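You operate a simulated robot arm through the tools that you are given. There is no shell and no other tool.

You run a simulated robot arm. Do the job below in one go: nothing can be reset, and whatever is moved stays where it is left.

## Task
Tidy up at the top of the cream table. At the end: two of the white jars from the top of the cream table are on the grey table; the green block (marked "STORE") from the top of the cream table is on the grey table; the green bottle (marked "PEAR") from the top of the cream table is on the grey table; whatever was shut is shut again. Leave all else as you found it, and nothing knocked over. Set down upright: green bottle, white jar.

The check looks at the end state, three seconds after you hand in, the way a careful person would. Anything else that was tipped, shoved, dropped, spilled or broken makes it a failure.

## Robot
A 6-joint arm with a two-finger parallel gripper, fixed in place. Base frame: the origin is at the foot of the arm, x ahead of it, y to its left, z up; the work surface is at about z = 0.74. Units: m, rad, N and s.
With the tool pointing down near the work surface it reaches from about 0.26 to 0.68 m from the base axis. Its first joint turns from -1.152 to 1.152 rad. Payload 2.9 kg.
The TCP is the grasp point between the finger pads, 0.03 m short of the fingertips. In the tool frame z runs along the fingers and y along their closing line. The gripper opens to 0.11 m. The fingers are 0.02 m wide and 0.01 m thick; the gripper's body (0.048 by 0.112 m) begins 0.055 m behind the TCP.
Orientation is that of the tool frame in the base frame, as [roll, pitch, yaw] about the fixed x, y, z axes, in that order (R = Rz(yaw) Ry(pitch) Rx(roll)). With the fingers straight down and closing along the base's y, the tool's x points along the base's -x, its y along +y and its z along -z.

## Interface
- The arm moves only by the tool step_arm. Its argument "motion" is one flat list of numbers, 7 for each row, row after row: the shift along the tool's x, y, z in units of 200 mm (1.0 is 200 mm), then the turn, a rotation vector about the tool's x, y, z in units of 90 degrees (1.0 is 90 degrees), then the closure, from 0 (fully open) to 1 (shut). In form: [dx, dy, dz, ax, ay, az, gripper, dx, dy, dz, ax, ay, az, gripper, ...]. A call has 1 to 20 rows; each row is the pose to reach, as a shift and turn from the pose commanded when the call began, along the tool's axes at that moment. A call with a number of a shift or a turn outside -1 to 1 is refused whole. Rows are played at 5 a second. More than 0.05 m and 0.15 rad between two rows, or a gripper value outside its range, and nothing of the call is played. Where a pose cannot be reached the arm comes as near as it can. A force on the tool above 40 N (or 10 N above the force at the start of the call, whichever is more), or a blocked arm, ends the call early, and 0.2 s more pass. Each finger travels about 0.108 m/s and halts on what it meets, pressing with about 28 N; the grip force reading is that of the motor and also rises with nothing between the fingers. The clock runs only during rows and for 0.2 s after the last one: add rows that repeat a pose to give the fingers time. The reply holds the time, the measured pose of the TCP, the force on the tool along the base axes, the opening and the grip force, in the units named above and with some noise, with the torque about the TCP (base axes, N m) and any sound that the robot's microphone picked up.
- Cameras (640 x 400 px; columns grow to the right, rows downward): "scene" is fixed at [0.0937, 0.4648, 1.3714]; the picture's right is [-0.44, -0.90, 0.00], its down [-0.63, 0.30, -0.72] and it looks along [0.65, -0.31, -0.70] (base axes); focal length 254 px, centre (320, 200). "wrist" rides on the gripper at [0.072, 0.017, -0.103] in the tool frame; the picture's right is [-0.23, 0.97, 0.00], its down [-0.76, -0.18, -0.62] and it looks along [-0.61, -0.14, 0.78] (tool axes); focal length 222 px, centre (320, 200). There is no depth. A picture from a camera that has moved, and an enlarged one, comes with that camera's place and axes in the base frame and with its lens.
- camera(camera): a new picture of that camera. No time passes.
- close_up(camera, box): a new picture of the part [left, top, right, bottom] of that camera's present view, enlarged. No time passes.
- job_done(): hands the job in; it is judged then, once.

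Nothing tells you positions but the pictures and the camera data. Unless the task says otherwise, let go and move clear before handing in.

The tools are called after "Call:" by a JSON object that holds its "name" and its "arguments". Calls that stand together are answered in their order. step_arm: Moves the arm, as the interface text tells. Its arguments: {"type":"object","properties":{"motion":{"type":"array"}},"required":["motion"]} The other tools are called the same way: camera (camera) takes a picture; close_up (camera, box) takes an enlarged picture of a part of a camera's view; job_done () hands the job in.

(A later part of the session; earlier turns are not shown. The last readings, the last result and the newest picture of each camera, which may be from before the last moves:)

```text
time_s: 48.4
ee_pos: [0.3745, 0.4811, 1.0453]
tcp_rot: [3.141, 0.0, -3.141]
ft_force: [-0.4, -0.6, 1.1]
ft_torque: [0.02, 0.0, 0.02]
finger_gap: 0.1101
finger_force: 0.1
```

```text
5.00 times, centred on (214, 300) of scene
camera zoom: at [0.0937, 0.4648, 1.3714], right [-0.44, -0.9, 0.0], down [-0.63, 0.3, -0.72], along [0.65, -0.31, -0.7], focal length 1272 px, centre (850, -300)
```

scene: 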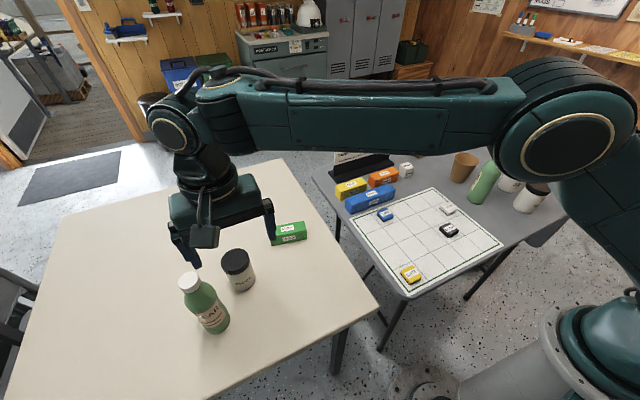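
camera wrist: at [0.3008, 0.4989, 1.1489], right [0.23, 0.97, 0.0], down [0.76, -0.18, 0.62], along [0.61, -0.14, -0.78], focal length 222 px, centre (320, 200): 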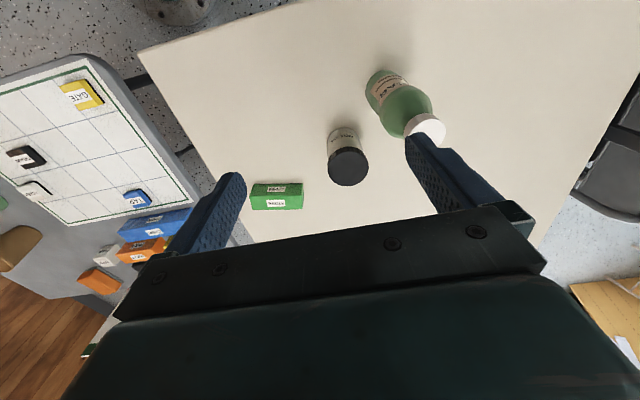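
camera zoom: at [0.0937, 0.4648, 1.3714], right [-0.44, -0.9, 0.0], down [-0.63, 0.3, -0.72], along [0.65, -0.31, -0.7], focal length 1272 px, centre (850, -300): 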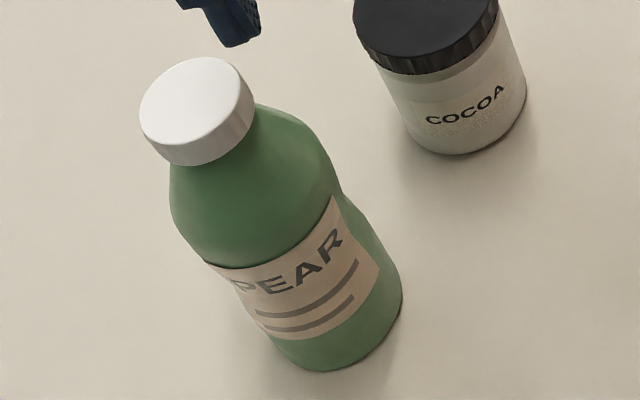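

The cap is at about (0.403, 0.578), with its top at z≈0.945. I'll move directly above it, staying high, and check whether that is reachable.

Call:
{"name": "step_arm", "arguments": {"motion": [-0.04, 0.15, 0, 0, 0, 0, 0, -0.09, 0.3, 0, 0, 0, 0, 0, -0.1425, 0.45, 0, 0, 0, 0, 0, -0.1425, 0.485, 0, 0, 0, 0, 0, -0.1425, 0.485, 0, 0, 0, 0, 0]}}

Call:
{"name": "camera", "arguments": {"camera": "wrist"}}

Call:
{"name": "camera", "arguments": {"camera": "scene"}}

```text
time_s: 49.6
ee_pos: [0.3862, 0.5306, 1.0439]
tcp_rot: [-3.141, -0.001, 3.14]
ft_force: [-1.0, 0.0, 0.6]
ft_torque: [0.0, -0.01, -0.01]
finger_gap: 0.11
finger_force: 0.1
out of reach, approached as far as the arm can: row 2, 3, 4, 5
```

```text
taken
camera wrist: at [0.3136, 0.5485, 1.1475], right [0.23, 0.97, 0.0], down [0.76, -0.18, 0.62], along [0.61, -0.14, -0.78], focal length 222 px, centre (320, 200)
```

wrist: 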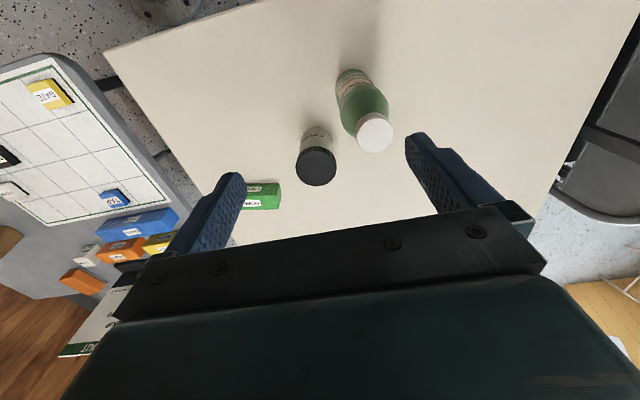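

```text
taken
```

scene: 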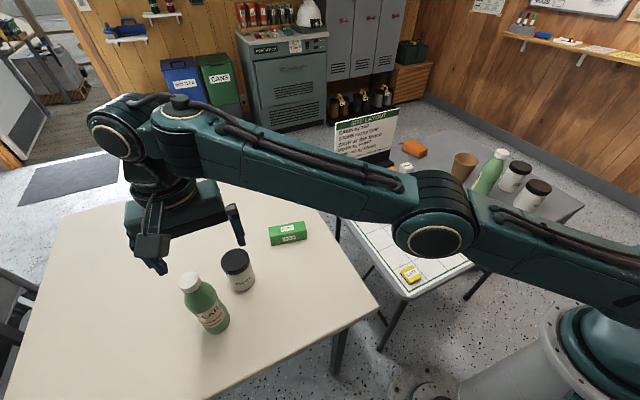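

With the tool straight down this is out of reach at 0.656 m, so I'll use an outward tilt of about 25° in line with the arm. The finger faces stay vertical, so the cap grip still works. I'll back off first, then turn the tool to face radially.

Call:
{"name": "step_arm", "arguments": {"motion": [0.1, -0.2, 0, 0, 0, 0, 0, 0.2, -0.4, 0, 0, 0, 0, 0, 0.2, -0.4, 0, 0, 0, 0, 0]}}

```text
time_s: 50.4
ee_pos: [0.3465, 0.4524, 1.0466]
tcp_rot: [3.14, 0.001, 3.142]
ft_force: [0.2, -0.4, -0.3]
ft_torque: [0.0, 0.02, -0.01]
finger_gap: 0.11
finger_force: 0.0
```

Call:
{"name": "step_arm", "arguments": {"motion": [0, 0, 0, 0, 0, -0.08, 0, 0, 0, 0, 0, 0, -0.16, 0, 0, 0, 0, 0, 0, -0.24, 0, 0, 0, 0, 0, 0, -0.32, 0, 0, 0, 0, 0, 0, -0.4, 0, 0, 0, 0, 0, 0, -0.48, 0, 0, 0, 0, 0, 0, -0.5556, 0, 0, 0, 0, 0, 0, -0.5556, 0]}}

Call:
{"name": "step_arm", "arguments": {"motion": [0, 0, 0, 0, -0.07, 0, 0, 0, 0, 0, 0, -0.14, 0, 0, 0, 0, 0, 0, -0.21, 0, 0, 0, 0, 0, 0, -0.2778, 0, 0, 0, 0, 0, 0, -0.2778, 0, 0]}}

Call:
{"name": "camera", "arguments": {"camera": "wrist"}}

Call:
{"name": "camera", "arguments": {"camera": "scene"}}

```text
time_s: 52.2
ee_pos: [0.3493, 0.4477, 1.0454]
tcp_rot: [3.141, 0.001, -2.266]
ft_force: [-1.0, -0.2, -0.6]
ft_torque: [0.03, 0.02, -0.02]
finger_gap: 0.1102
finger_force: 0.1
```

```text
time_s: 53.4
ee_pos: [0.3494, 0.4484, 1.0444]
tcp_rot: [3.141, 0.438, -2.27]
ft_force: [0.1, -0.3, -0.2]
ft_torque: [-0.02, -0.02, 0.01]
finger_gap: 0.1101
finger_force: 0.1
```

```text
taken
camera wrist: at [0.265, 0.3753, 1.1083], right [-0.61, 0.78, 0.1], down [0.41, 0.21, 0.89], along [0.67, 0.58, -0.45], focal length 222 px, centre (320, 200)
```

wrist: 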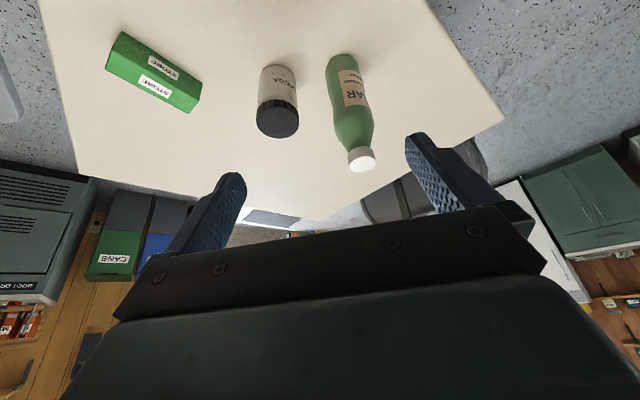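

```text
taken
```

scene: 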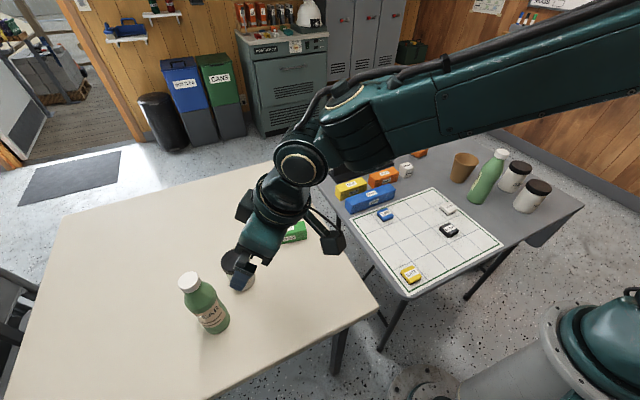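

The tilt works, and my best estimate for the cap is (0.406, 0.581) with its top near z 0.94. I'll move above it, tilted, with the fingertips still above the cap.

Call:
{"name": "step_arm", "arguments": {"motion": [-0.1355, 0.0524, 0.1175, 0, 0, 0, 0, -0.271, 0.1048, 0.235, 0, 0, 0, 0, -0.4065, 0.1571, 0.3525, 0, 0, 0, 0, -0.542, 0.2095, 0.47, 0, 0, 0, 0, -0.542, 0.2095, 0.47, 0, 0, 0, 0]}}

Call:
{"name": "camera", "arguments": {"camera": "wrist"}}

Call:
{"name": "close_up", "arguments": {"camera": "scene", "box": [120, 190, 312, 310]}}

```text
time_s: 54.6
ee_pos: [0.4083, 0.5802, 1.0059]
tcp_rot: [-3.141, 0.437, -2.268]
ft_force: [0.5, 0.4, 0.4]
ft_torque: [0.0, 0.03, 0.03]
finger_gap: 0.1101
finger_force: 0.1
```

```text
taken
camera wrist: at [0.325, 0.5088, 1.0693], right [-0.61, 0.78, 0.1], down [0.41, 0.21, 0.89], along [0.67, 0.58, -0.45], focal length 222 px, centre (320, 200)
```

wrist: 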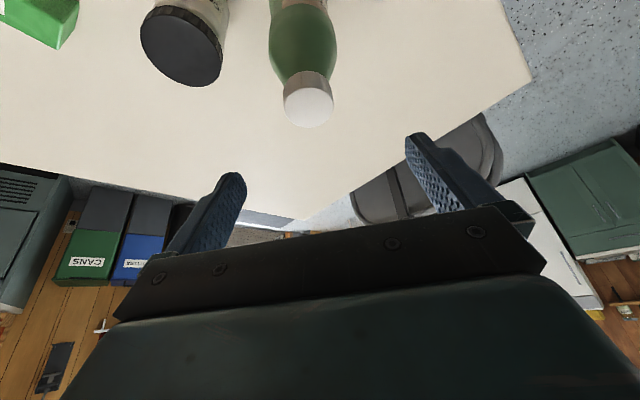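

```text
3.33 times, centred on (216, 250) of scene
camera zoom: at [0.0937, 0.4648, 1.3714], right [-0.44, -0.9, 0.0], down [-0.63, 0.3, -0.72], along [0.65, -0.31, -0.7], focal length 848 px, centre (667, 33)
```

zoom: 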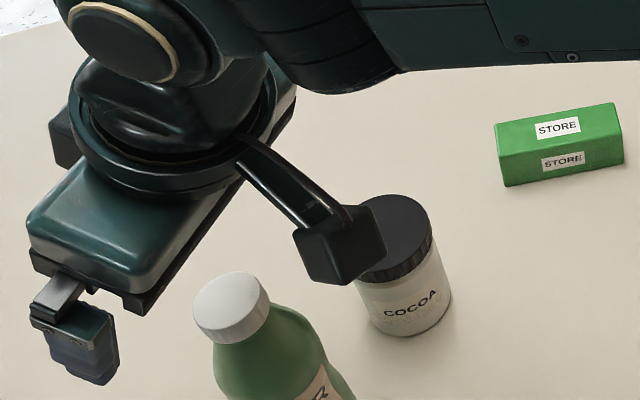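

The tilted pose reaches, and the cap is centred between the fingers. I'll lower straight down to cap height and check before closing.

Call:
{"name": "step_arm", "arguments": {"motion": [0.052, 0, 0.112, 0, 0, 0, 0, 0.104, 0, 0.224, 0, 0, 0, 0, 0.156, 0, 0.335, 0, 0, 0, 0, 0.156, 0, 0.335, 0, 0, 0, 0]}}

Call:
{"name": "camera", "arguments": {"camera": "wrist"}}

Call:
{"name": "close_up", "arguments": {"camera": "scene", "box": [120, 220, 312, 340]}}

```text
time_s: 55.6
ee_pos: [0.4087, 0.5787, 0.9322]
tcp_rot: [-3.141, 0.437, -2.269]
ft_force: [-0.4, 0.5, 0.8]
ft_torque: [0.0, -0.02, -0.02]
finger_gap: 0.1097
finger_force: 0.0
```

```text
taken
camera wrist: at [0.3236, 0.5072, 0.996], right [-0.61, 0.78, 0.1], down [0.41, 0.21, 0.89], along [0.67, 0.58, -0.45], focal length 222 px, centre (320, 200)
```

wrist: 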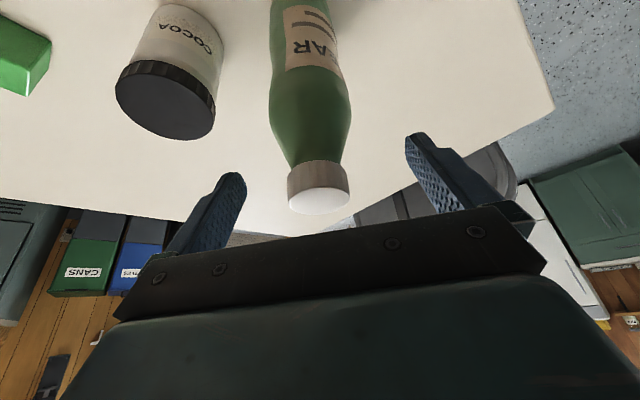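

```text
3.33 times, centred on (216, 280) of scene
camera zoom: at [0.0937, 0.4648, 1.3714], right [-0.44, -0.9, 0.0], down [-0.63, 0.3, -0.72], along [0.65, -0.31, -0.7], focal length 848 px, centre (667, -67)
```

zoom: 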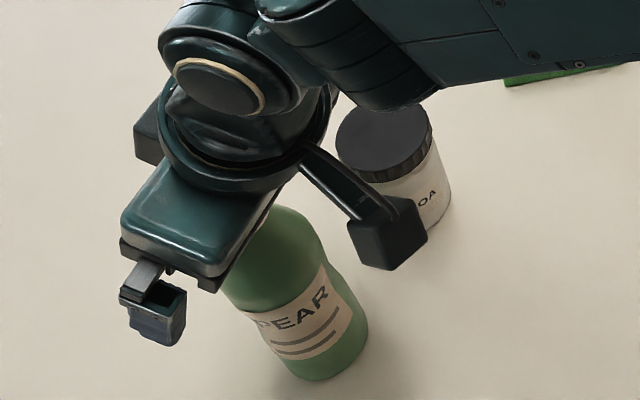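

The cap sits right at the grasp point, laterally centred. I'll close slowly.

Call:
{"name": "step_arm", "arguments": {"motion": [0, 0, 0, 0, 0, 0, 0.2, 0, 0, 0, 0, 0, 0, 0.4, 0, 0, 0, 0, 0, 0, 0.5, 0, 0, 0, 0, 0, 0, 0.55, 0, 0, 0, 0, 0, 0, 0.55]}}

Call:
{"name": "camera", "arguments": {"camera": "wrist"}}

```text
time_s: 56.8
ee_pos: [0.408, 0.5782, 0.9331]
tcp_rot: [-3.142, 0.436, -2.269]
ft_force: [0.5, 0.0, 0.2]
ft_torque: [0.0, 0.03, 0.0]
finger_gap: 0.0493
finger_force: 0.0
```

```text
taken
camera wrist: at [0.3236, 0.5073, 0.9964], right [-0.61, 0.78, 0.1], down [0.41, 0.21, 0.89], along [0.67, 0.58, -0.45], focal length 222 px, centre (320, 200)
```

wrist: 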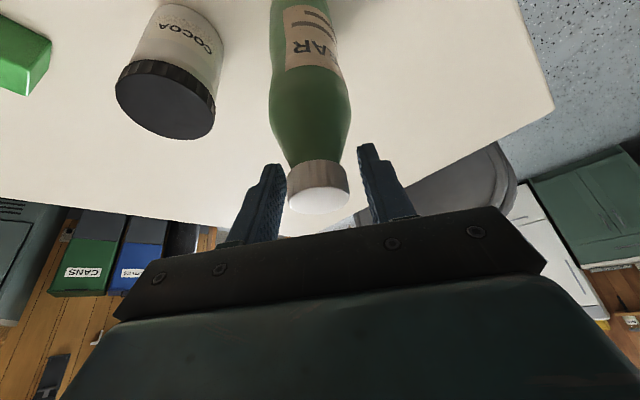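

Call:
{"name": "close_up", "arguments": {"camera": "wrist", "box": [240, 120, 400, 220]}}

```text
4.00 times, centred on (320, 170) of wrist
camera zoom: at [0.3236, 0.5073, 0.9964], right [-0.61, 0.78, 0.1], down [0.41, 0.21, 0.89], along [0.67, 0.58, -0.45], focal length 888 px, centre (320, 320)
```

zoom: 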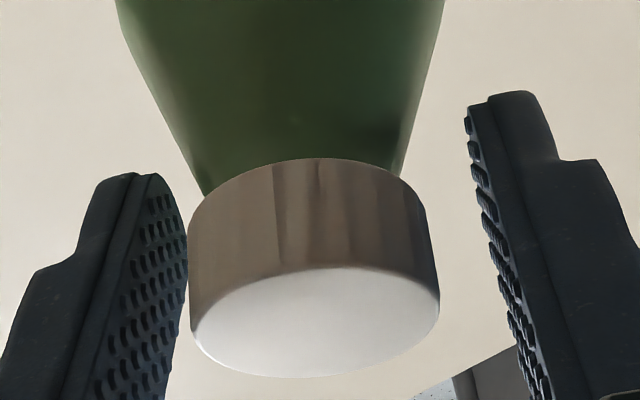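

The cap is centred to within about 1 mm, so I'll close fully and lift a little as a test.

Call:
{"name": "step_arm", "arguments": {"motion": [0, 0, 0, 0, 0, 0, 0.6, 0, 0, 0, 0, 0, 0, 0.65, 0, 0, 0, 0, 0, 0, 0.7, 0, 0, 0, 0, 0, 0, 1, 0, 0, 0, 0, 0, 0, 1]}}

Call:
{"name": "camera", "arguments": {"camera": "wrist"}}

Call:
{"name": "close_up", "arguments": {"camera": "scene", "box": [120, 220, 312, 340]}}

```text
time_s: 58.0
ee_pos: [0.4066, 0.5792, 0.9335]
tcp_rot: [3.141, 0.436, -2.269]
ft_force: [-0.3, 0.0, 0.8]
ft_torque: [-0.04, 0.05, 0.02]
finger_gap: 0.0406
finger_force: 27.1
```

```text
taken
camera wrist: at [0.3236, 0.5072, 0.9964], right [-0.61, 0.78, 0.1], down [0.41, 0.21, 0.89], along [0.67, 0.58, -0.45], focal length 222 px, centre (320, 200)
```

wrist: 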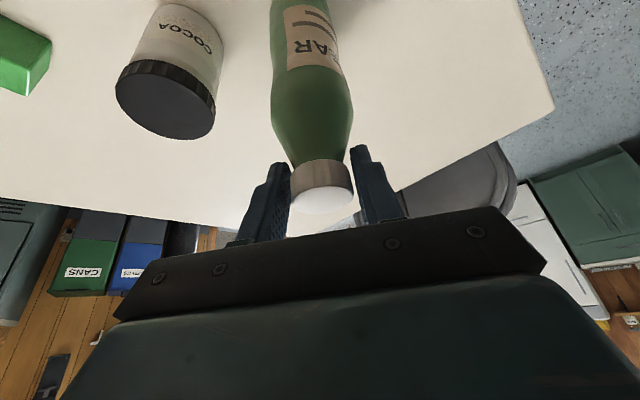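

```text
3.33 times, centred on (216, 280) of scene
camera zoom: at [0.0937, 0.4648, 1.3714], right [-0.44, -0.9, 0.0], down [-0.63, 0.3, -0.72], along [0.65, -0.31, -0.7], focal length 848 px, centre (667, -67)
```

zoom: 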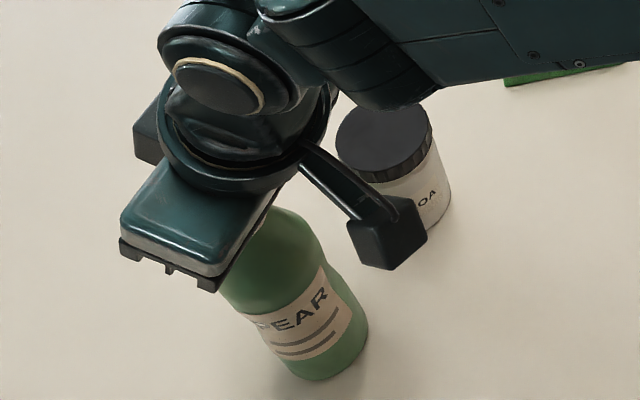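

PEAR is held by the cap at a 41 mm gap. I'll lift 5 cm straight up to test the hold.

Call:
{"name": "step_arm", "arguments": {"motion": [-0.02, 0, -0.045, 0, 0, 0, 1, -0.053, 0, -0.113, 0, 0, 0, 1, -0.08, 0, -0.17, 0, 0, 0, 1, -0.1057, 0, -0.2265, 0, 0, 0, 1, -0.1057, 0, -0.2265, 0, 0, 0, 1]}}

Call:
{"name": "camera", "arguments": {"camera": "wrist"}}

Call:
{"name": "camera", "arguments": {"camera": "scene"}}

```text
time_s: 59.2
ee_pos: [0.4063, 0.5797, 0.9813]
tcp_rot: [-3.142, 0.437, -2.269]
ft_force: [-0.1, 0.1, -0.7]
ft_torque: [0.01, 0.0, 0.02]
finger_gap: 0.0404
finger_force: 27.6
```

```text
taken
camera wrist: at [0.3227, 0.5078, 1.0453], right [-0.61, 0.78, 0.1], down [0.41, 0.21, 0.89], along [0.67, 0.58, -0.45], focal length 222 px, centre (320, 200)
```

wrist: 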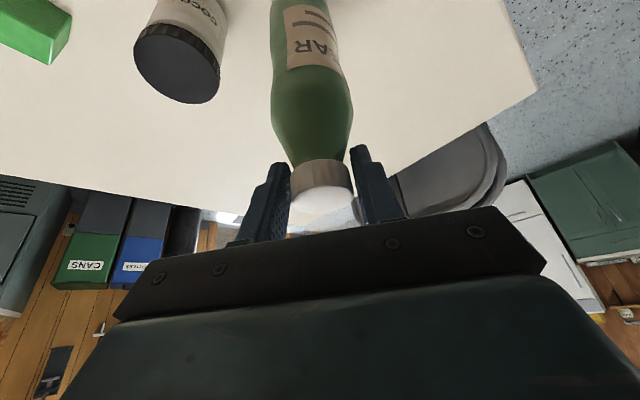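

```text
taken
```

scene: 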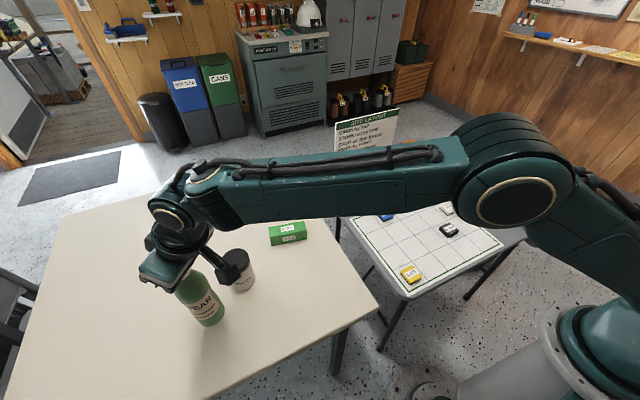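

PEAR hangs steady with no slip or swing. I'll retract inward and rise further.

Call:
{"name": "step_arm", "arguments": {"motion": [0.05, 0, -0.1, 0, 0, 0, 1, 0.15, 0, -0.23, 0, 0, 0, 1, 0.27, 0, -0.38, 0, 0, 0, 1, 0.39, 0, -0.53, 0, 0, 0, 1, 0.51, 0, -0.68, 0, 0, 0, 1, 0.51, 0, -0.68, 0, 0, 0, 1]}}

Call:
{"name": "camera", "arguments": {"camera": "wrist"}}

Call:
{"name": "camera", "arguments": {"camera": "scene"}}

```text
time_s: 60.6
ee_pos: [0.3087, 0.4659, 1.0609]
tcp_rot: [-3.14, 0.437, -2.269]
ft_force: [0.4, -0.1, 0.6]
ft_torque: [-0.02, 0.0, -0.01]
finger_gap: 0.0405
finger_force: 27.7
```

```text
taken
camera wrist: at [0.2247, 0.3933, 1.1239], right [-0.61, 0.78, 0.1], down [0.41, 0.21, 0.89], along [0.67, 0.58, -0.45], focal length 222 px, centre (320, 200)
```

wrist: 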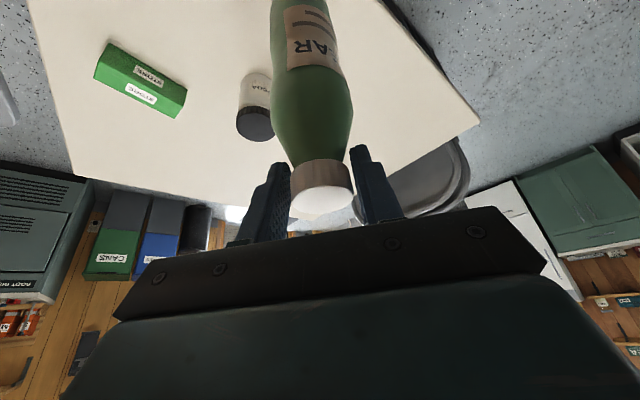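

```text
taken
```

scene: 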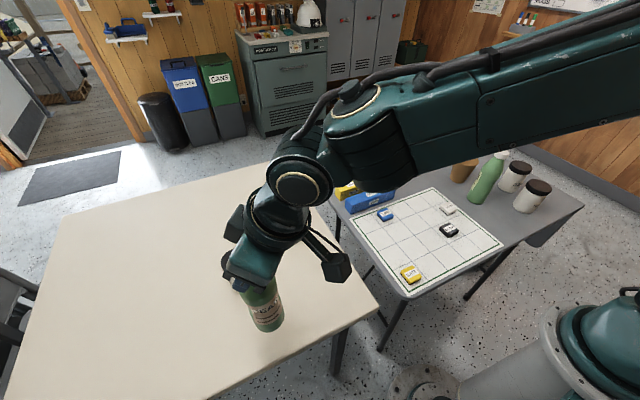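

PEAR is still steady and upright. I'll swing it around the base on an arc of about 0.46 m radius, turning the tool with the arm so the bottle stays vertical, and head for (0.315, −0.315) on the grey table.

Call:
{"name": "step_arm", "arguments": {"motion": [0.07, -0.06, -0.06, 0, 0, 0, 1, 0.17, -0.14, -0.14, 0, 0, 0, 1, 0.28, -0.23, -0.23, 0, 0, 0, 1, 0.35, -0.29, -0.285, 0, 0, 0, 1, 0.381, -0.315, -0.31, 0, 0, 0, 1, 0.381, -0.315, -0.31, 0, 0, 0, 1]}}

Call:
{"name": "step_arm", "arguments": {"motion": [0.0079, -0.2005, -0.0037, 0.0235, 0, 0.0504, 1, 0.0317, -0.3994, -0.0148, 0.047, 0, 0.1007, 1, 0.071, -0.5953, -0.0331, 0.0704, 0, 0.151, 1, 0.1257, -0.7866, -0.0586, 0.0939, 0, 0.2014, 1, 0.1953, -0.972, -0.0911, 0.1174, 0, 0.2518, 1, 0.1953, -0.972, -0.0911, 0.1174, 0, 0.2518, 1]}}

Call:
{"name": "camera", "arguments": {"camera": "scene"}}

Call:
{"name": "camera", "arguments": {"camera": "wrist"}}

```text
time_s: 62.0
ee_pos: [0.2931, 0.3513, 1.0829]
tcp_rot: [-3.141, 0.434, -2.267]
ft_force: [0.3, 0.3, 0.3]
ft_torque: [0.0, 0.01, -0.01]
finger_gap: 0.0404
finger_force: 27.7
```

```text
time_s: 63.4
ee_pos: [0.4173, 0.1919, 1.086]
tcp_rot: [3.141, 0.436, -2.708]
ft_force: [1.0, 0.3, -0.6]
ft_torque: [-0.02, -0.01, 0.0]
finger_gap: 0.0404
finger_force: 27.9
```

```text
taken
```

scene: 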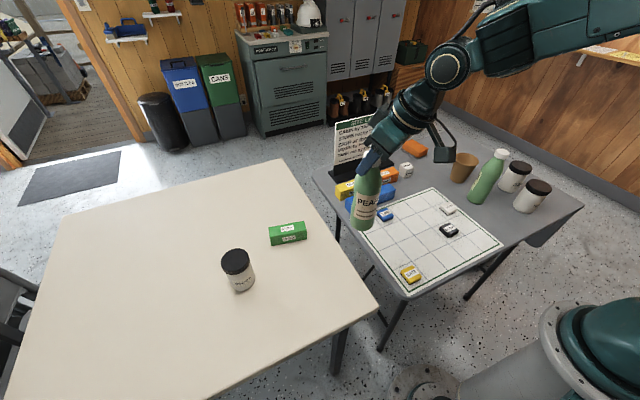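

```text
taken
camera wrist: at [0.3094, 0.1627, 1.1502], right [-0.22, 0.97, 0.1], down [0.46, 0.02, 0.89], along [0.86, 0.24, -0.45], focal length 222 px, centre (320, 200)
```

wrist: 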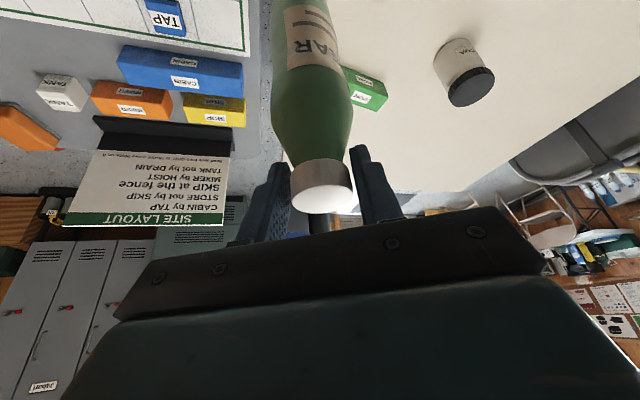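

The arc is exact and the bottle hangs vertical. I'll continue the swing to an azimuth of −45°.

Call:
{"name": "step_arm", "arguments": {"motion": [0.0079, -0.2005, -0.0037, 0.0235, 0, 0.0504, 1, 0.0317, -0.3994, -0.0148, 0.047, 0, 0.1007, 1, 0.071, -0.5953, -0.0331, 0.0704, 0, 0.151, 1, 0.1257, -0.7866, -0.0586, 0.0939, 0, 0.2014, 1, 0.1953, -0.972, -0.0911, 0.1174, 0, 0.2518, 1, 0.1953, -0.972, -0.0911, 0.1174, 0, 0.2518, 1]}}

Call:
{"name": "step_arm", "arguments": {"motion": [0.0079, -0.2005, -0.0037, 0.0235, 0, 0.0504, 1, 0.0317, -0.3994, -0.0148, 0.047, 0, 0.1007, 1, 0.071, -0.5953, -0.0331, 0.0704, 0, 0.151, 1, 0.1257, -0.7866, -0.0586, 0.0939, 0, 0.2014, 1, 0.1953, -0.972, -0.0911, 0.1174, 0, 0.2518, 1, 0.1953, -0.972, -0.0911, 0.1174, 0, 0.2518, 1]}}

Call:
{"name": "camera", "arguments": {"camera": "scene"}}

Call:
{"name": "camera", "arguments": {"camera": "wrist"}}

```text
time_s: 64.8
ee_pos: [0.4621, -0.0026, 1.0855]
tcp_rot: [3.141, 0.435, 3.139]
ft_force: [-0.6, -0.3, -0.2]
ft_torque: [-0.01, -0.01, 0.0]
finger_gap: 0.0399
finger_force: 28.1
```

```text
time_s: 66.2
ee_pos: [0.4173, -0.196, 1.0865]
tcp_rot: [3.141, 0.435, 2.704]
ft_force: [-1.1, 0.1, -0.6]
ft_torque: [-0.02, 0.03, 0.0]
finger_gap: 0.04
finger_force: 28.1
```

```text
taken
```

scene: 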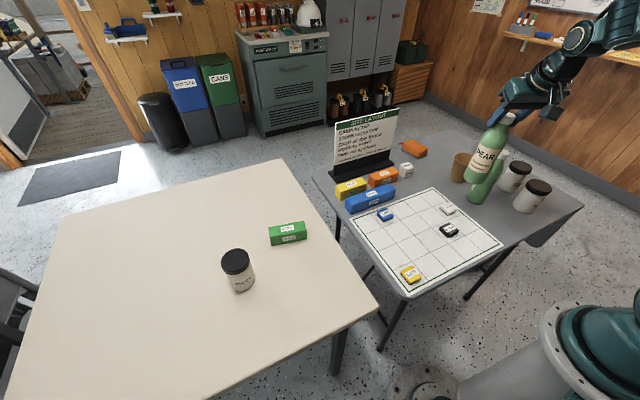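

```text
taken
camera wrist: at [0.3254, -0.1333, 1.1488], right [0.6, 0.79, 0.1], down [0.31, -0.34, 0.89], along [0.74, -0.5, -0.45], focal length 222 px, centre (320, 200)
```

wrist: 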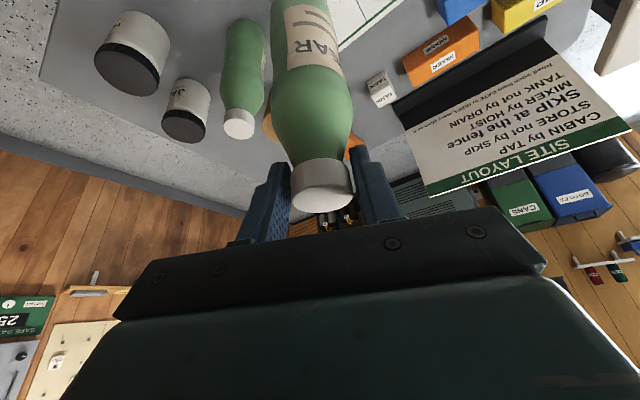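

I'll pull in 3 cm to keep clear of the other green bottle, then finish the swing to −45°.

Call:
{"name": "step_arm", "arguments": {"motion": [0.07, 0, -0.032, 0, 0, 0, 1, 0.136, 0, -0.0634, 0, 0, 0, 1, 0.1434, -0.1874, -0.0669, 0.0235, 0, 0.0504, 1, 0.1656, -0.3733, -0.0772, 0.047, 0, 0.1007, 1, 0.2024, -0.5565, -0.0944, 0.0704, 0, 0.151, 1, 0.2535, -0.7353, -0.1182, 0.0939, 0, 0.2014, 1, 0.2535, -0.7353, -0.1182, 0.0939, 0, 0.2014, 1]}}

Call:
{"name": "camera", "arguments": {"camera": "scene"}}

Call:
{"name": "camera", "arguments": {"camera": "wrist"}}

```text
time_s: 67.8
ee_pos: [0.3051, -0.3078, 1.086]
tcp_rot: [3.142, 0.436, 2.355]
ft_force: [-0.3, -0.4, -1.0]
ft_torque: [-0.01, 0.0, 0.02]
finger_gap: 0.0398
finger_force: 28.2
```

```text
taken
```

scene: 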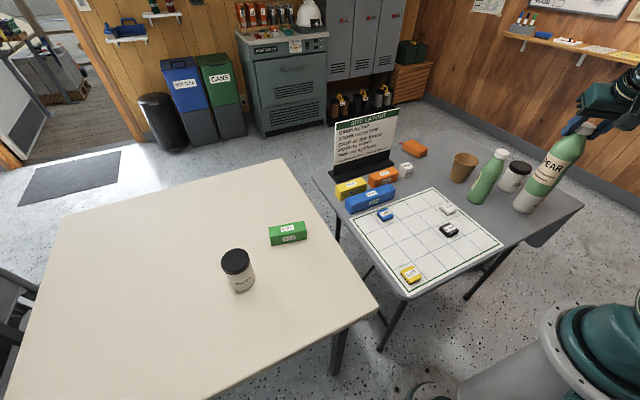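

```text
taken
camera wrist: at [0.239, -0.2167, 1.1503], right [0.83, 0.54, 0.1], down [0.18, -0.43, 0.89], along [0.52, -0.72, -0.45], focal length 222 px, centre (320, 200)
```

wrist: 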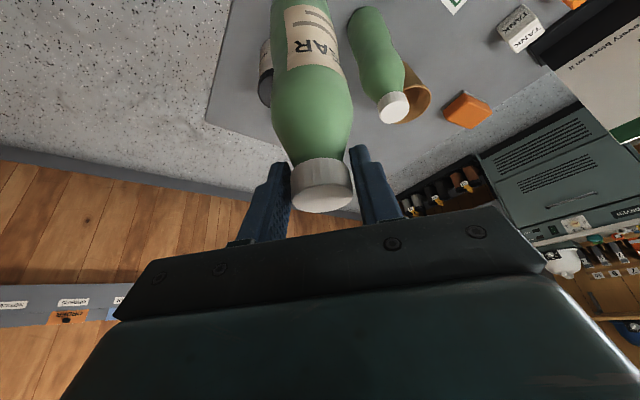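

The spot below is clear between HONEY, the other bottle and the mat. I'll lower PEAR to about 1.5 cm above the table.

Call:
{"name": "step_arm", "arguments": {"motion": [0.03, 0, 0.09, 0, 0, 0, 1, 0.08, 0, 0.24, 0, 0, 0, 1, 0.13, 0, 0.39, 0, 0, 0, 1, 0.18, 0, 0.53, 0, 0, 0, 1, 0.205, 0, 0.61, 0, 0, 0, 1, 0.2173, 0, 0.643, 0, 0, 0, 1, 0.2173, 0, 0.643, 0, 0, 0, 1]}}

Call:
{"name": "close_up", "arguments": {"camera": "scene", "box": [440, 110, 616, 220]}}

Call:
{"name": "camera", "arguments": {"camera": "wrist"}}

```text
time_s: 69.4
ee_pos: [0.3147, -0.3173, 0.949]
tcp_rot: [-3.141, 0.435, 2.354]
ft_force: [0.5, 0.2, -0.8]
ft_torque: [0.03, -0.02, -0.03]
finger_gap: 0.0398
finger_force: 28.1
```

```text
3.64 times, centred on (528, 165) of scene
camera zoom: at [0.0937, 0.4648, 1.3714], right [-0.44, -0.9, 0.0], down [-0.63, 0.3, -0.72], along [0.65, -0.31, -0.7], focal length 926 px, centre (-436, 327)
```

zoom: 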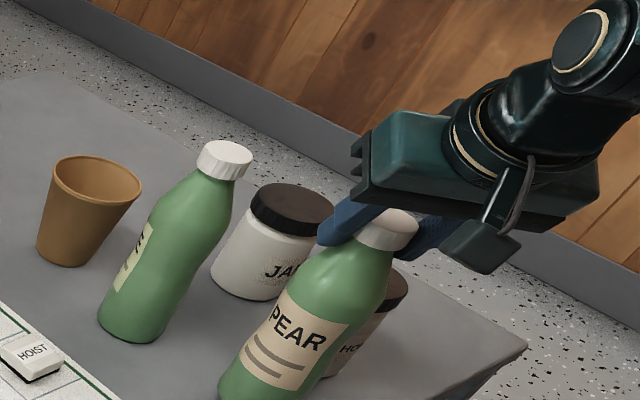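

```text
taken
camera wrist: at [0.2489, -0.2275, 1.0128], right [0.83, 0.54, 0.1], down [0.18, -0.43, 0.89], along [0.52, -0.72, -0.45], focal length 222 px, centre (320, 200)
```

wrist: 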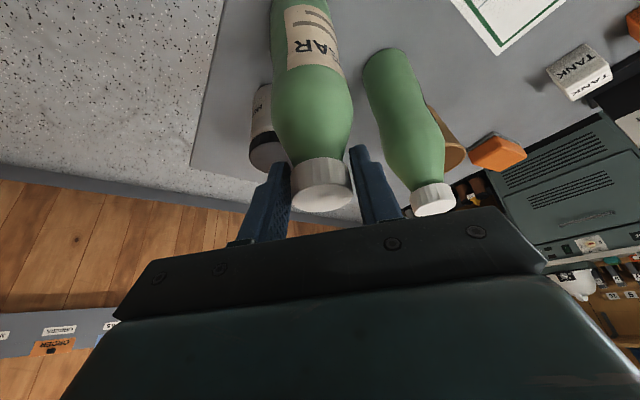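

Call:
{"name": "step_arm", "arguments": {"motion": [0.0106, 0, 0.0227, 0, 0, 0, 1, 0.019, 0, 0.0408, 0, 0, 0, 1, 0.0254, 0, 0.0544, 0, 0, 0, 1, 0.0285, 0, 0.0612, 0, 0, 0, 1, 0.0285, 0, 0.0612, 0, 0, 0, 1]}}

Call:
{"name": "step_arm", "arguments": {"motion": [0.0032, 0, 0.0068, 0, 0, 0, 1, 0.0032, 0, 0.0068, 0, 0, 0, 1]}}

```text
time_s: 70.6
ee_pos: [0.3152, -0.3153, 0.9359]
tcp_rot: [3.141, 0.436, 2.357]
ft_force: [-0.3, -0.5, -0.6]
ft_torque: [-0.01, -0.02, 0.01]
finger_gap: 0.0396
finger_force: 27.6
```

```text
time_s: 71.2
ee_pos: [0.3154, -0.316, 0.9353]
tcp_rot: [3.14, 0.436, 2.356]
ft_force: [0.7, -1.1, 0.2]
ft_torque: [0.03, 0.0, 0.01]
finger_gap: 0.0395
finger_force: 27.6
```

Call:
{"name": "step_arm", "arguments": {"motion": [0.0032, 0, 0.0068, 0, 0, 0, 1, 0.0032, 0, 0.0068, 0, 0, 0, 1]}}

Call:
{"name": "step_arm", "arguments": {"motion": [0.0021, 0, 0.0045, 0, 0, 0, 1, 0.0021, 0, 0.0045, 0, 0, 0, 1]}}

Call:
{"name": "close_up", "arguments": {"camera": "scene", "box": [440, 110, 616, 220]}}

```text
time_s: 71.8
ee_pos: [0.3167, -0.3162, 0.9345]
tcp_rot: [-3.141, 0.438, 2.357]
ft_force: [-2.8, 1.7, 14.1]
ft_torque: [0.62, 0.49, 0.09]
finger_gap: 0.0397
finger_force: 27.5
```

```text
time_s: 72.4
ee_pos: [0.3162, -0.3173, 0.9344]
tcp_rot: [-3.14, 0.441, 2.356]
ft_force: [-3.0, -1.5, 20.0]
ft_torque: [0.06, 0.32, -0.02]
finger_gap: 0.0392
finger_force: 28.3
```

```text
3.64 times, centred on (528, 165) of scene
camera zoom: at [0.0934, 0.465, 1.3714], right [-0.44, -0.9, 0.0], down [-0.63, 0.3, -0.72], along [0.65, -0.31, -0.7], focal length 926 px, centre (-436, 327)
```

zoom: 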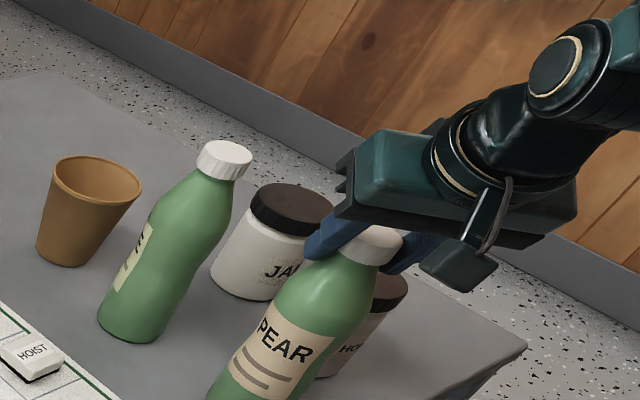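

PEAR is on the table with about 20 N of contact. I'll ease off about 1 mm, open slowly, then check.

Call:
{"name": "step_arm", "arguments": {"motion": [-0.0032, 0, -0.0068, 0, 0, 0, 1, -0.0032, 0, -0.0068, 0, 0, 0, 0.7, -0.0032, 0, -0.0068, 0, 0, 0, 0.6, -0.0032, 0, -0.0068, 0, 0, 0, 0.5, -0.0032, 0, -0.0068, 0, 0, 0, 0.3, -0.0032, 0, -0.0068, 0, 0, 0, 0.1, -0.0032, 0, -0.0068, 0, 0, 0, 0, -0.0032, 0, -0.0068, 0, 0, 0, 0]}}

Call:
{"name": "camera", "arguments": {"camera": "wrist"}}

Call:
{"name": "close_up", "arguments": {"camera": "scene", "box": [440, 110, 616, 220]}}

```text
time_s: 74.2
ee_pos: [0.3163, -0.3145, 0.9348]
tcp_rot: [3.14, 0.437, 2.357]
ft_force: [0.2, -0.1, -0.1]
ft_torque: [-0.01, 0.03, 0.0]
finger_gap: 0.11
finger_force: 0.0
```

```text
taken
camera wrist: at [0.2499, -0.2255, 0.9985], right [0.83, 0.54, 0.1], down [0.18, -0.43, 0.89], along [0.52, -0.72, -0.45], focal length 222 px, centre (320, 200)
```

wrist: 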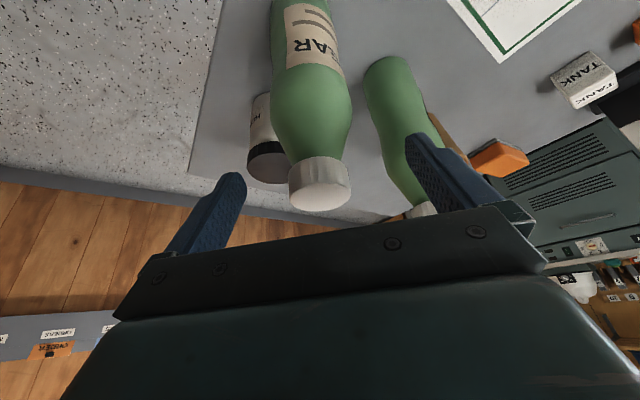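

```text
3.64 times, centred on (528, 165) of scene
camera zoom: at [0.0937, 0.4648, 1.3714], right [-0.44, -0.9, 0.0], down [-0.63, 0.3, -0.72], along [0.65, -0.31, -0.7], focal length 926 px, centre (-436, 327)
```

zoom: 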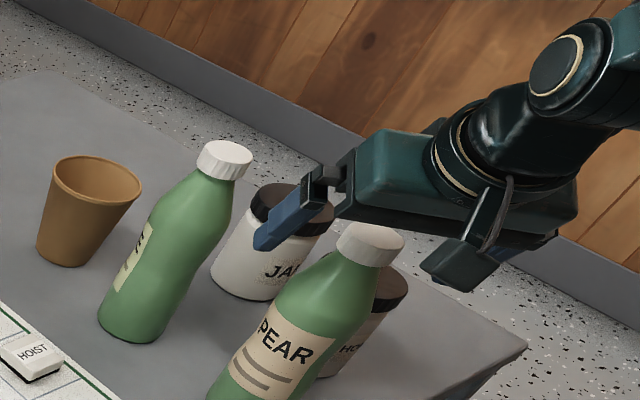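

PEAR stands free. I'll rise straight up and take out the tilt, then travel back for the STORE block while turning the gripper to its orientation.

Call:
{"name": "step_arm", "arguments": {"motion": [-0.05, 0, -0.11, 0, 0, 0, 0, -0.12, 0, -0.26, 0, 0, 0, 0, -0.2, 0, -0.43, 0, 0, 0, 0, -0.275, 0, -0.59, 0, 0, 0, 0, -0.275, 0, -0.59, 0, 0, 0, 0]}}

Call:
{"name": "step_arm", "arguments": {"motion": [0, 0, 0, 0, 0.07, 0, 0, 0, 0, 0, 0, 0.14, 0, 0, 0, 0, 0, 0, 0.21, 0, 0, 0, 0, 0, 0, 0.278, 0, 0, 0, 0, 0, 0, 0.278, 0, 0]}}

Call:
{"name": "camera", "arguments": {"camera": "scene"}}

```text
time_s: 75.4
ee_pos: [0.3152, -0.3176, 1.064]
tcp_rot: [-3.141, 0.438, 2.355]
ft_force: [0.9, 0.8, 1.0]
ft_torque: [0.01, -0.02, 0.01]
finger_gap: 0.11
finger_force: 0.1
```

```text
time_s: 76.6
ee_pos: [0.3137, -0.3162, 1.065]
tcp_rot: [3.141, -0.001, 2.357]
ft_force: [0.2, 0.1, 1.1]
ft_torque: [0.03, 0.01, 0.0]
finger_gap: 0.11
finger_force: 0.1
```

```text
taken
```

scene: 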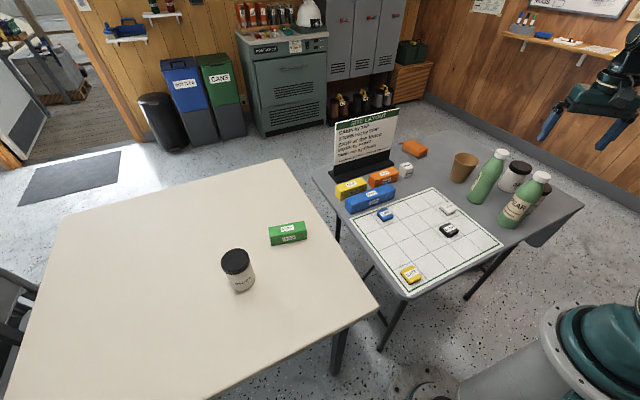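

PEAR is upright and the gripper is clear and vertical. Now I'll head back towards the block, turning on the way.

Call:
{"name": "step_arm", "arguments": {"motion": [0.0884, 0.0884, 0, 0, 0, -0.0845, 0, 0.1768, 0.1768, 0, 0, 0, -0.169, 0, 0.2652, 0.2652, 0, 0, 0, -0.2535, 0, 0.3536, 0.3536, 0, 0, 0, -0.338, 0, 0.442, 0.442, 0, 0, 0, -0.4226, 0, 0.5304, 0.5304, 0, 0, 0, -0.5071, 0, 0.6188, 0.6188, 0, 0, 0, -0.5916, 0, 0.707, 0.707, 0, 0, 0, -0.6761, 0, 0.707, 0.707, 0, 0, 0, -0.6761, 0]}}

Call:
{"name": "step_arm", "arguments": {"motion": [-0.0788, 0.0946, 0, 0, 0, -0.0845, 0, -0.1576, 0.1891, 0, 0, 0, -0.169, 0, -0.2364, 0.2837, 0, 0, 0, -0.2535, 0, -0.3152, 0.3783, 0, 0, 0, -0.338, 0, -0.394, 0.4729, 0, 0, 0, -0.4226, 0, -0.4729, 0.5674, 0, 0, 0, -0.5071, 0, -0.5517, 0.662, 0, 0, 0, -0.5916, 0, -0.6305, 0.7566, 0, 0, 0, -0.6761, 0, -0.6305, 0.7566, 0, 0, 0, -0.6761, 0]}}

Call:
{"name": "camera", "arguments": {"camera": "wrist"}}

```text
time_s: 78.6
ee_pos: [0.3145, -0.1193, 1.0627]
tcp_rot: [-3.14, 0.002, -2.862]
ft_force: [0.3, 0.5, 0.5]
ft_torque: [0.0, -0.02, 0.01]
finger_gap: 0.1097
finger_force: 0.0
```

```text
time_s: 80.6
ee_pos: [0.3947, 0.063, 1.0628]
tcp_rot: [-3.141, 0.0, -1.801]
ft_force: [0.3, 0.8, -0.3]
ft_torque: [-0.03, 0.01, 0.0]
finger_gap: 0.1099
finger_force: 0.0
```

```text
taken
camera wrist: at [0.3622, -0.0021, 1.1662], right [-0.9, 0.44, 0.0], down [0.35, 0.7, 0.62], along [0.28, 0.56, -0.78], focal length 222 px, centre (320, 200)
```

wrist: 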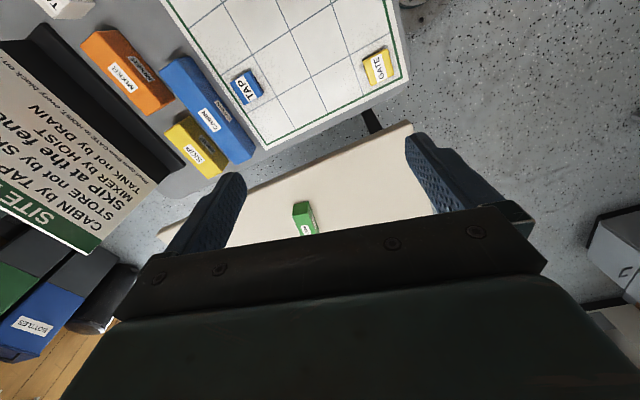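

The gripper is turned to match the block. I'll move above it while descending.

Call:
{"name": "step_arm", "arguments": {"motion": [-0.169, -0.063, 0.08, 0, 0, 0, 0, -0.338, -0.126, 0.16, 0, 0, 0, 0, -0.507, -0.19, 0.24, 0, 0, 0, 0, -0.676, -0.253, 0.32, 0, 0, 0, 0, -0.8445, -0.316, 0.4, 0, 0, 0, 0]}}

Call:
{"name": "step_arm", "arguments": {"motion": [-0.158, -0.046, 0.1, 0, 0, 0, 0, -0.317, -0.093, 0.2, 0, 0, 0, 0, -0.475, -0.139, 0.3, 0, 0, 0, 0, -0.634, -0.1855, 0.4, 0, 0, 0, 0, -0.634, -0.1855, 0.4, 0, 0, 0, 0]}}

Call:
{"name": "camera", "arguments": {"camera": "wrist"}}

Call:
{"name": "camera", "arguments": {"camera": "scene"}}

```text
time_s: 81.8
ee_pos: [0.496, 0.2141, 0.9846]
tcp_rot: [3.142, 0.0, -1.803]
ft_force: [0.3, -0.4, -0.8]
ft_torque: [-0.01, -0.02, -0.01]
finger_gap: 0.1101
finger_force: 0.1
```

```text
time_s: 83.0
ee_pos: [0.5607, 0.3295, 0.9071]
tcp_rot: [3.141, -0.002, -1.804]
ft_force: [0.0, -1.0, -0.5]
ft_torque: [0.0, 0.02, -0.01]
finger_gap: 0.1098
finger_force: 0.0
```

```text
taken
camera wrist: at [0.5273, 0.2644, 1.0102], right [-0.9, 0.45, 0.0], down [0.35, 0.7, 0.62], along [0.28, 0.56, -0.78], focal length 222 px, centre (320, 200)
```

wrist: 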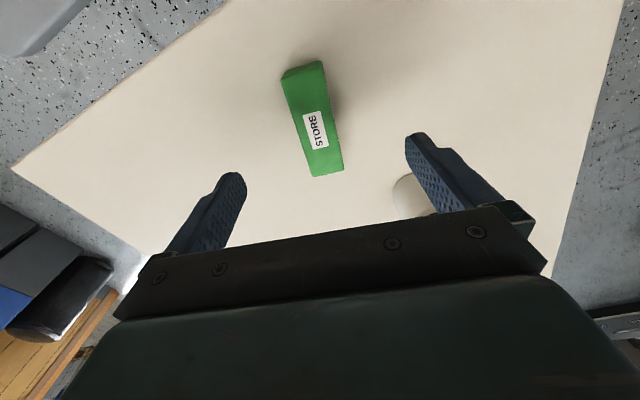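

```text
taken
```

scene: 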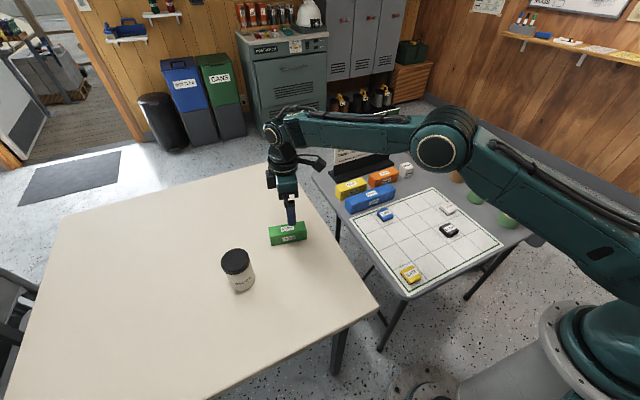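

Call:
{"name": "close_up", "arguments": {"camera": "wrist", "box": [220, 40, 440, 200]}}

```text
2.50 times, centred on (330, 120) of wrist
camera zoom: at [0.5273, 0.2644, 1.0102], right [-0.9, 0.45, 0.0], down [0.35, 0.7, 0.62], along [0.28, 0.56, -0.78], focal length 555 px, centre (295, 400)
```

zoom: 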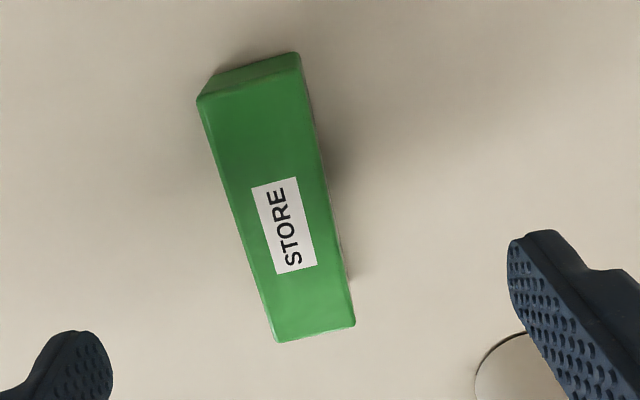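

The block is measured at (0.569, 0.342), matching the earlier estimate, with its top at z≈0.787. I'll centre over it and descend, leaving the fingertips about 8 mm above the table.

Call:
{"name": "step_arm", "arguments": {"motion": [-0.07, -0.0247, 0.05, 0, 0, 0, 0, -0.07, -0.0247, 0.2, 0, 0, 0, 0, -0.07, -0.0247, 0.35, 0, 0, 0, 0, -0.07, -0.0247, 0.48, 0, 0, 0, 0, -0.07, -0.0247, 0.58, 0, 0, 0, 0, -0.07, -0.0247, 0.64, 0, 0, 0, 0, -0.07, -0.0247, 0.64, 0, 0, 0, 0]}}

Call:
{"name": "camera", "arguments": {"camera": "wrist"}}

Call:
{"name": "close_up", "arguments": {"camera": "scene", "box": [200, 160, 392, 280]}}

```text
time_s: 84.6
ee_pos: [0.5694, 0.3404, 0.7763]
tcp_rot: [-3.14, -0.001, -1.804]
ft_force: [0.1, 0.8, 0.1]
ft_torque: [0.01, -0.02, 0.0]
finger_gap: 0.1098
finger_force: 0.0
```

```text
taken
camera wrist: at [0.535, 0.2755, 0.8805], right [-0.9, 0.45, 0.0], down [0.35, 0.7, 0.62], along [0.28, 0.56, -0.78], focal length 222 px, centre (320, 200)
```

wrist: 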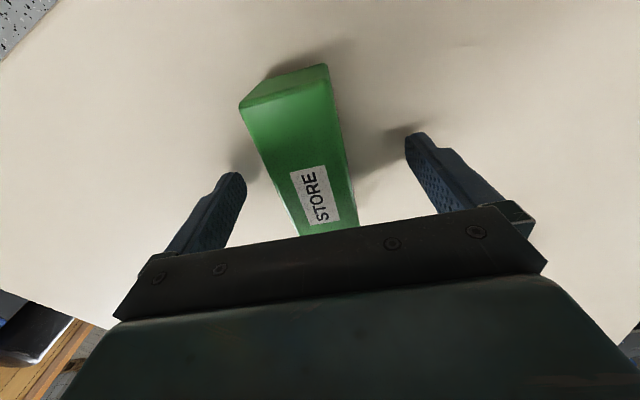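

```text
3.33 times, centred on (296, 220) of scene
camera zoom: at [0.0937, 0.4648, 1.3714], right [-0.44, -0.9, 0.0], down [-0.63, 0.3, -0.72], along [0.65, -0.31, -0.7], focal length 848 px, centre (400, 133)
```

zoom: 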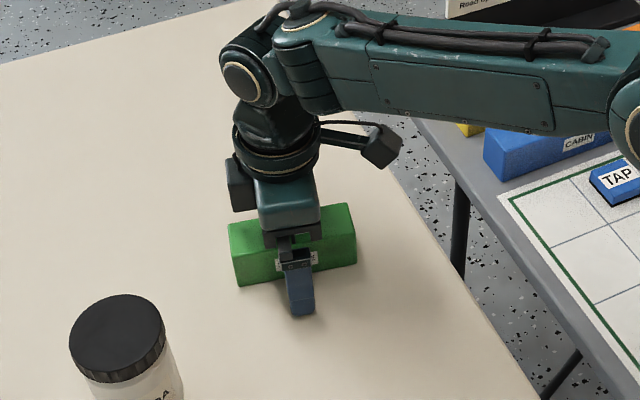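

The block is between the fingers and aligned, so I'll close and lift.

Call:
{"name": "step_arm", "arguments": {"motion": [0, 0, 0, 0, 0, 0, 0.3, 0, 0, 0, 0, 0, 0, 0.5, 0, 0, 0, 0, 0, 0, 0.65, 0, 0, 0, 0, 0, 0, 1, 0, 0, 0, 0, 0, 0, 1, 0, 0, 0, 0, 0, 0, 1]}}

Call:
{"name": "step_arm", "arguments": {"motion": [0, 0, -0.05, 0, 0, 0, 1, 0, 0, -0.15, 0, 0, 0, 1, 0, 0, -0.3, 0, 0, 0, 1, 0, 0, -0.45, 0, 0, 0, 1, 0, 0, -0.6, 0, 0, 0, 1, 0, 0, -0.6, 0, 0, 0, 1]}}

Call:
{"name": "camera", "arguments": {"camera": "scene"}}

Call:
{"name": "camera", "arguments": {"camera": "wrist"}}

```text
time_s: 86.0
ee_pos: [0.5689, 0.3404, 0.7771]
tcp_rot: [3.141, 0.0, -1.802]
ft_force: [0.9, -0.8, 1.2]
ft_torque: [0.0, 0.0, -0.01]
finger_gap: 0.0398
finger_force: 28.2
```

```text
time_s: 87.4
ee_pos: [0.5686, 0.3382, 0.8973]
tcp_rot: [3.141, 0.0, -1.805]
ft_force: [-0.5, 0.6, -0.9]
ft_torque: [-0.01, -0.02, -0.03]
finger_gap: 0.0397
finger_force: 28.5
```

```text
taken
```

scene: 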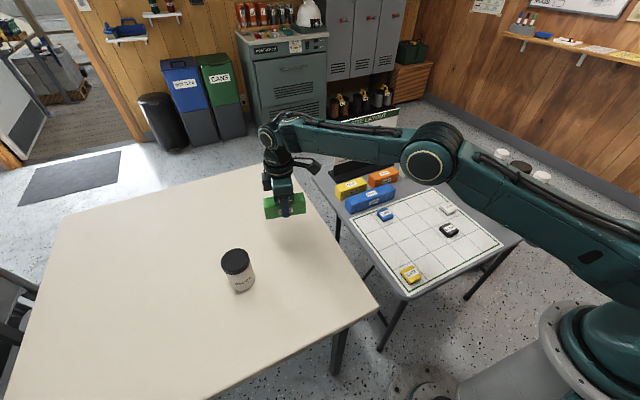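

```text
taken
camera wrist: at [0.5348, 0.2738, 1.0002], right [-0.9, 0.45, 0.0], down [0.35, 0.7, 0.62], along [0.28, 0.56, -0.78], focal length 222 px, centre (320, 200)
```

wrist: 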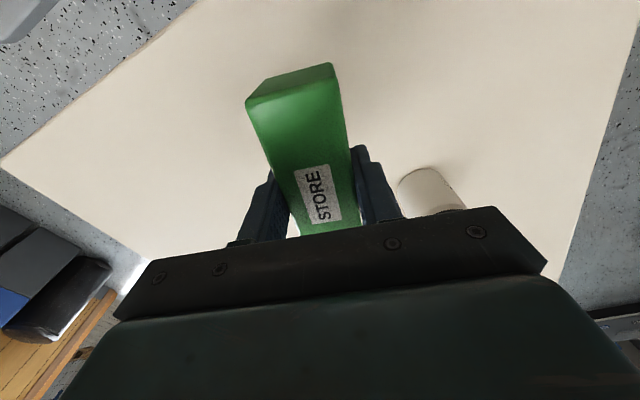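

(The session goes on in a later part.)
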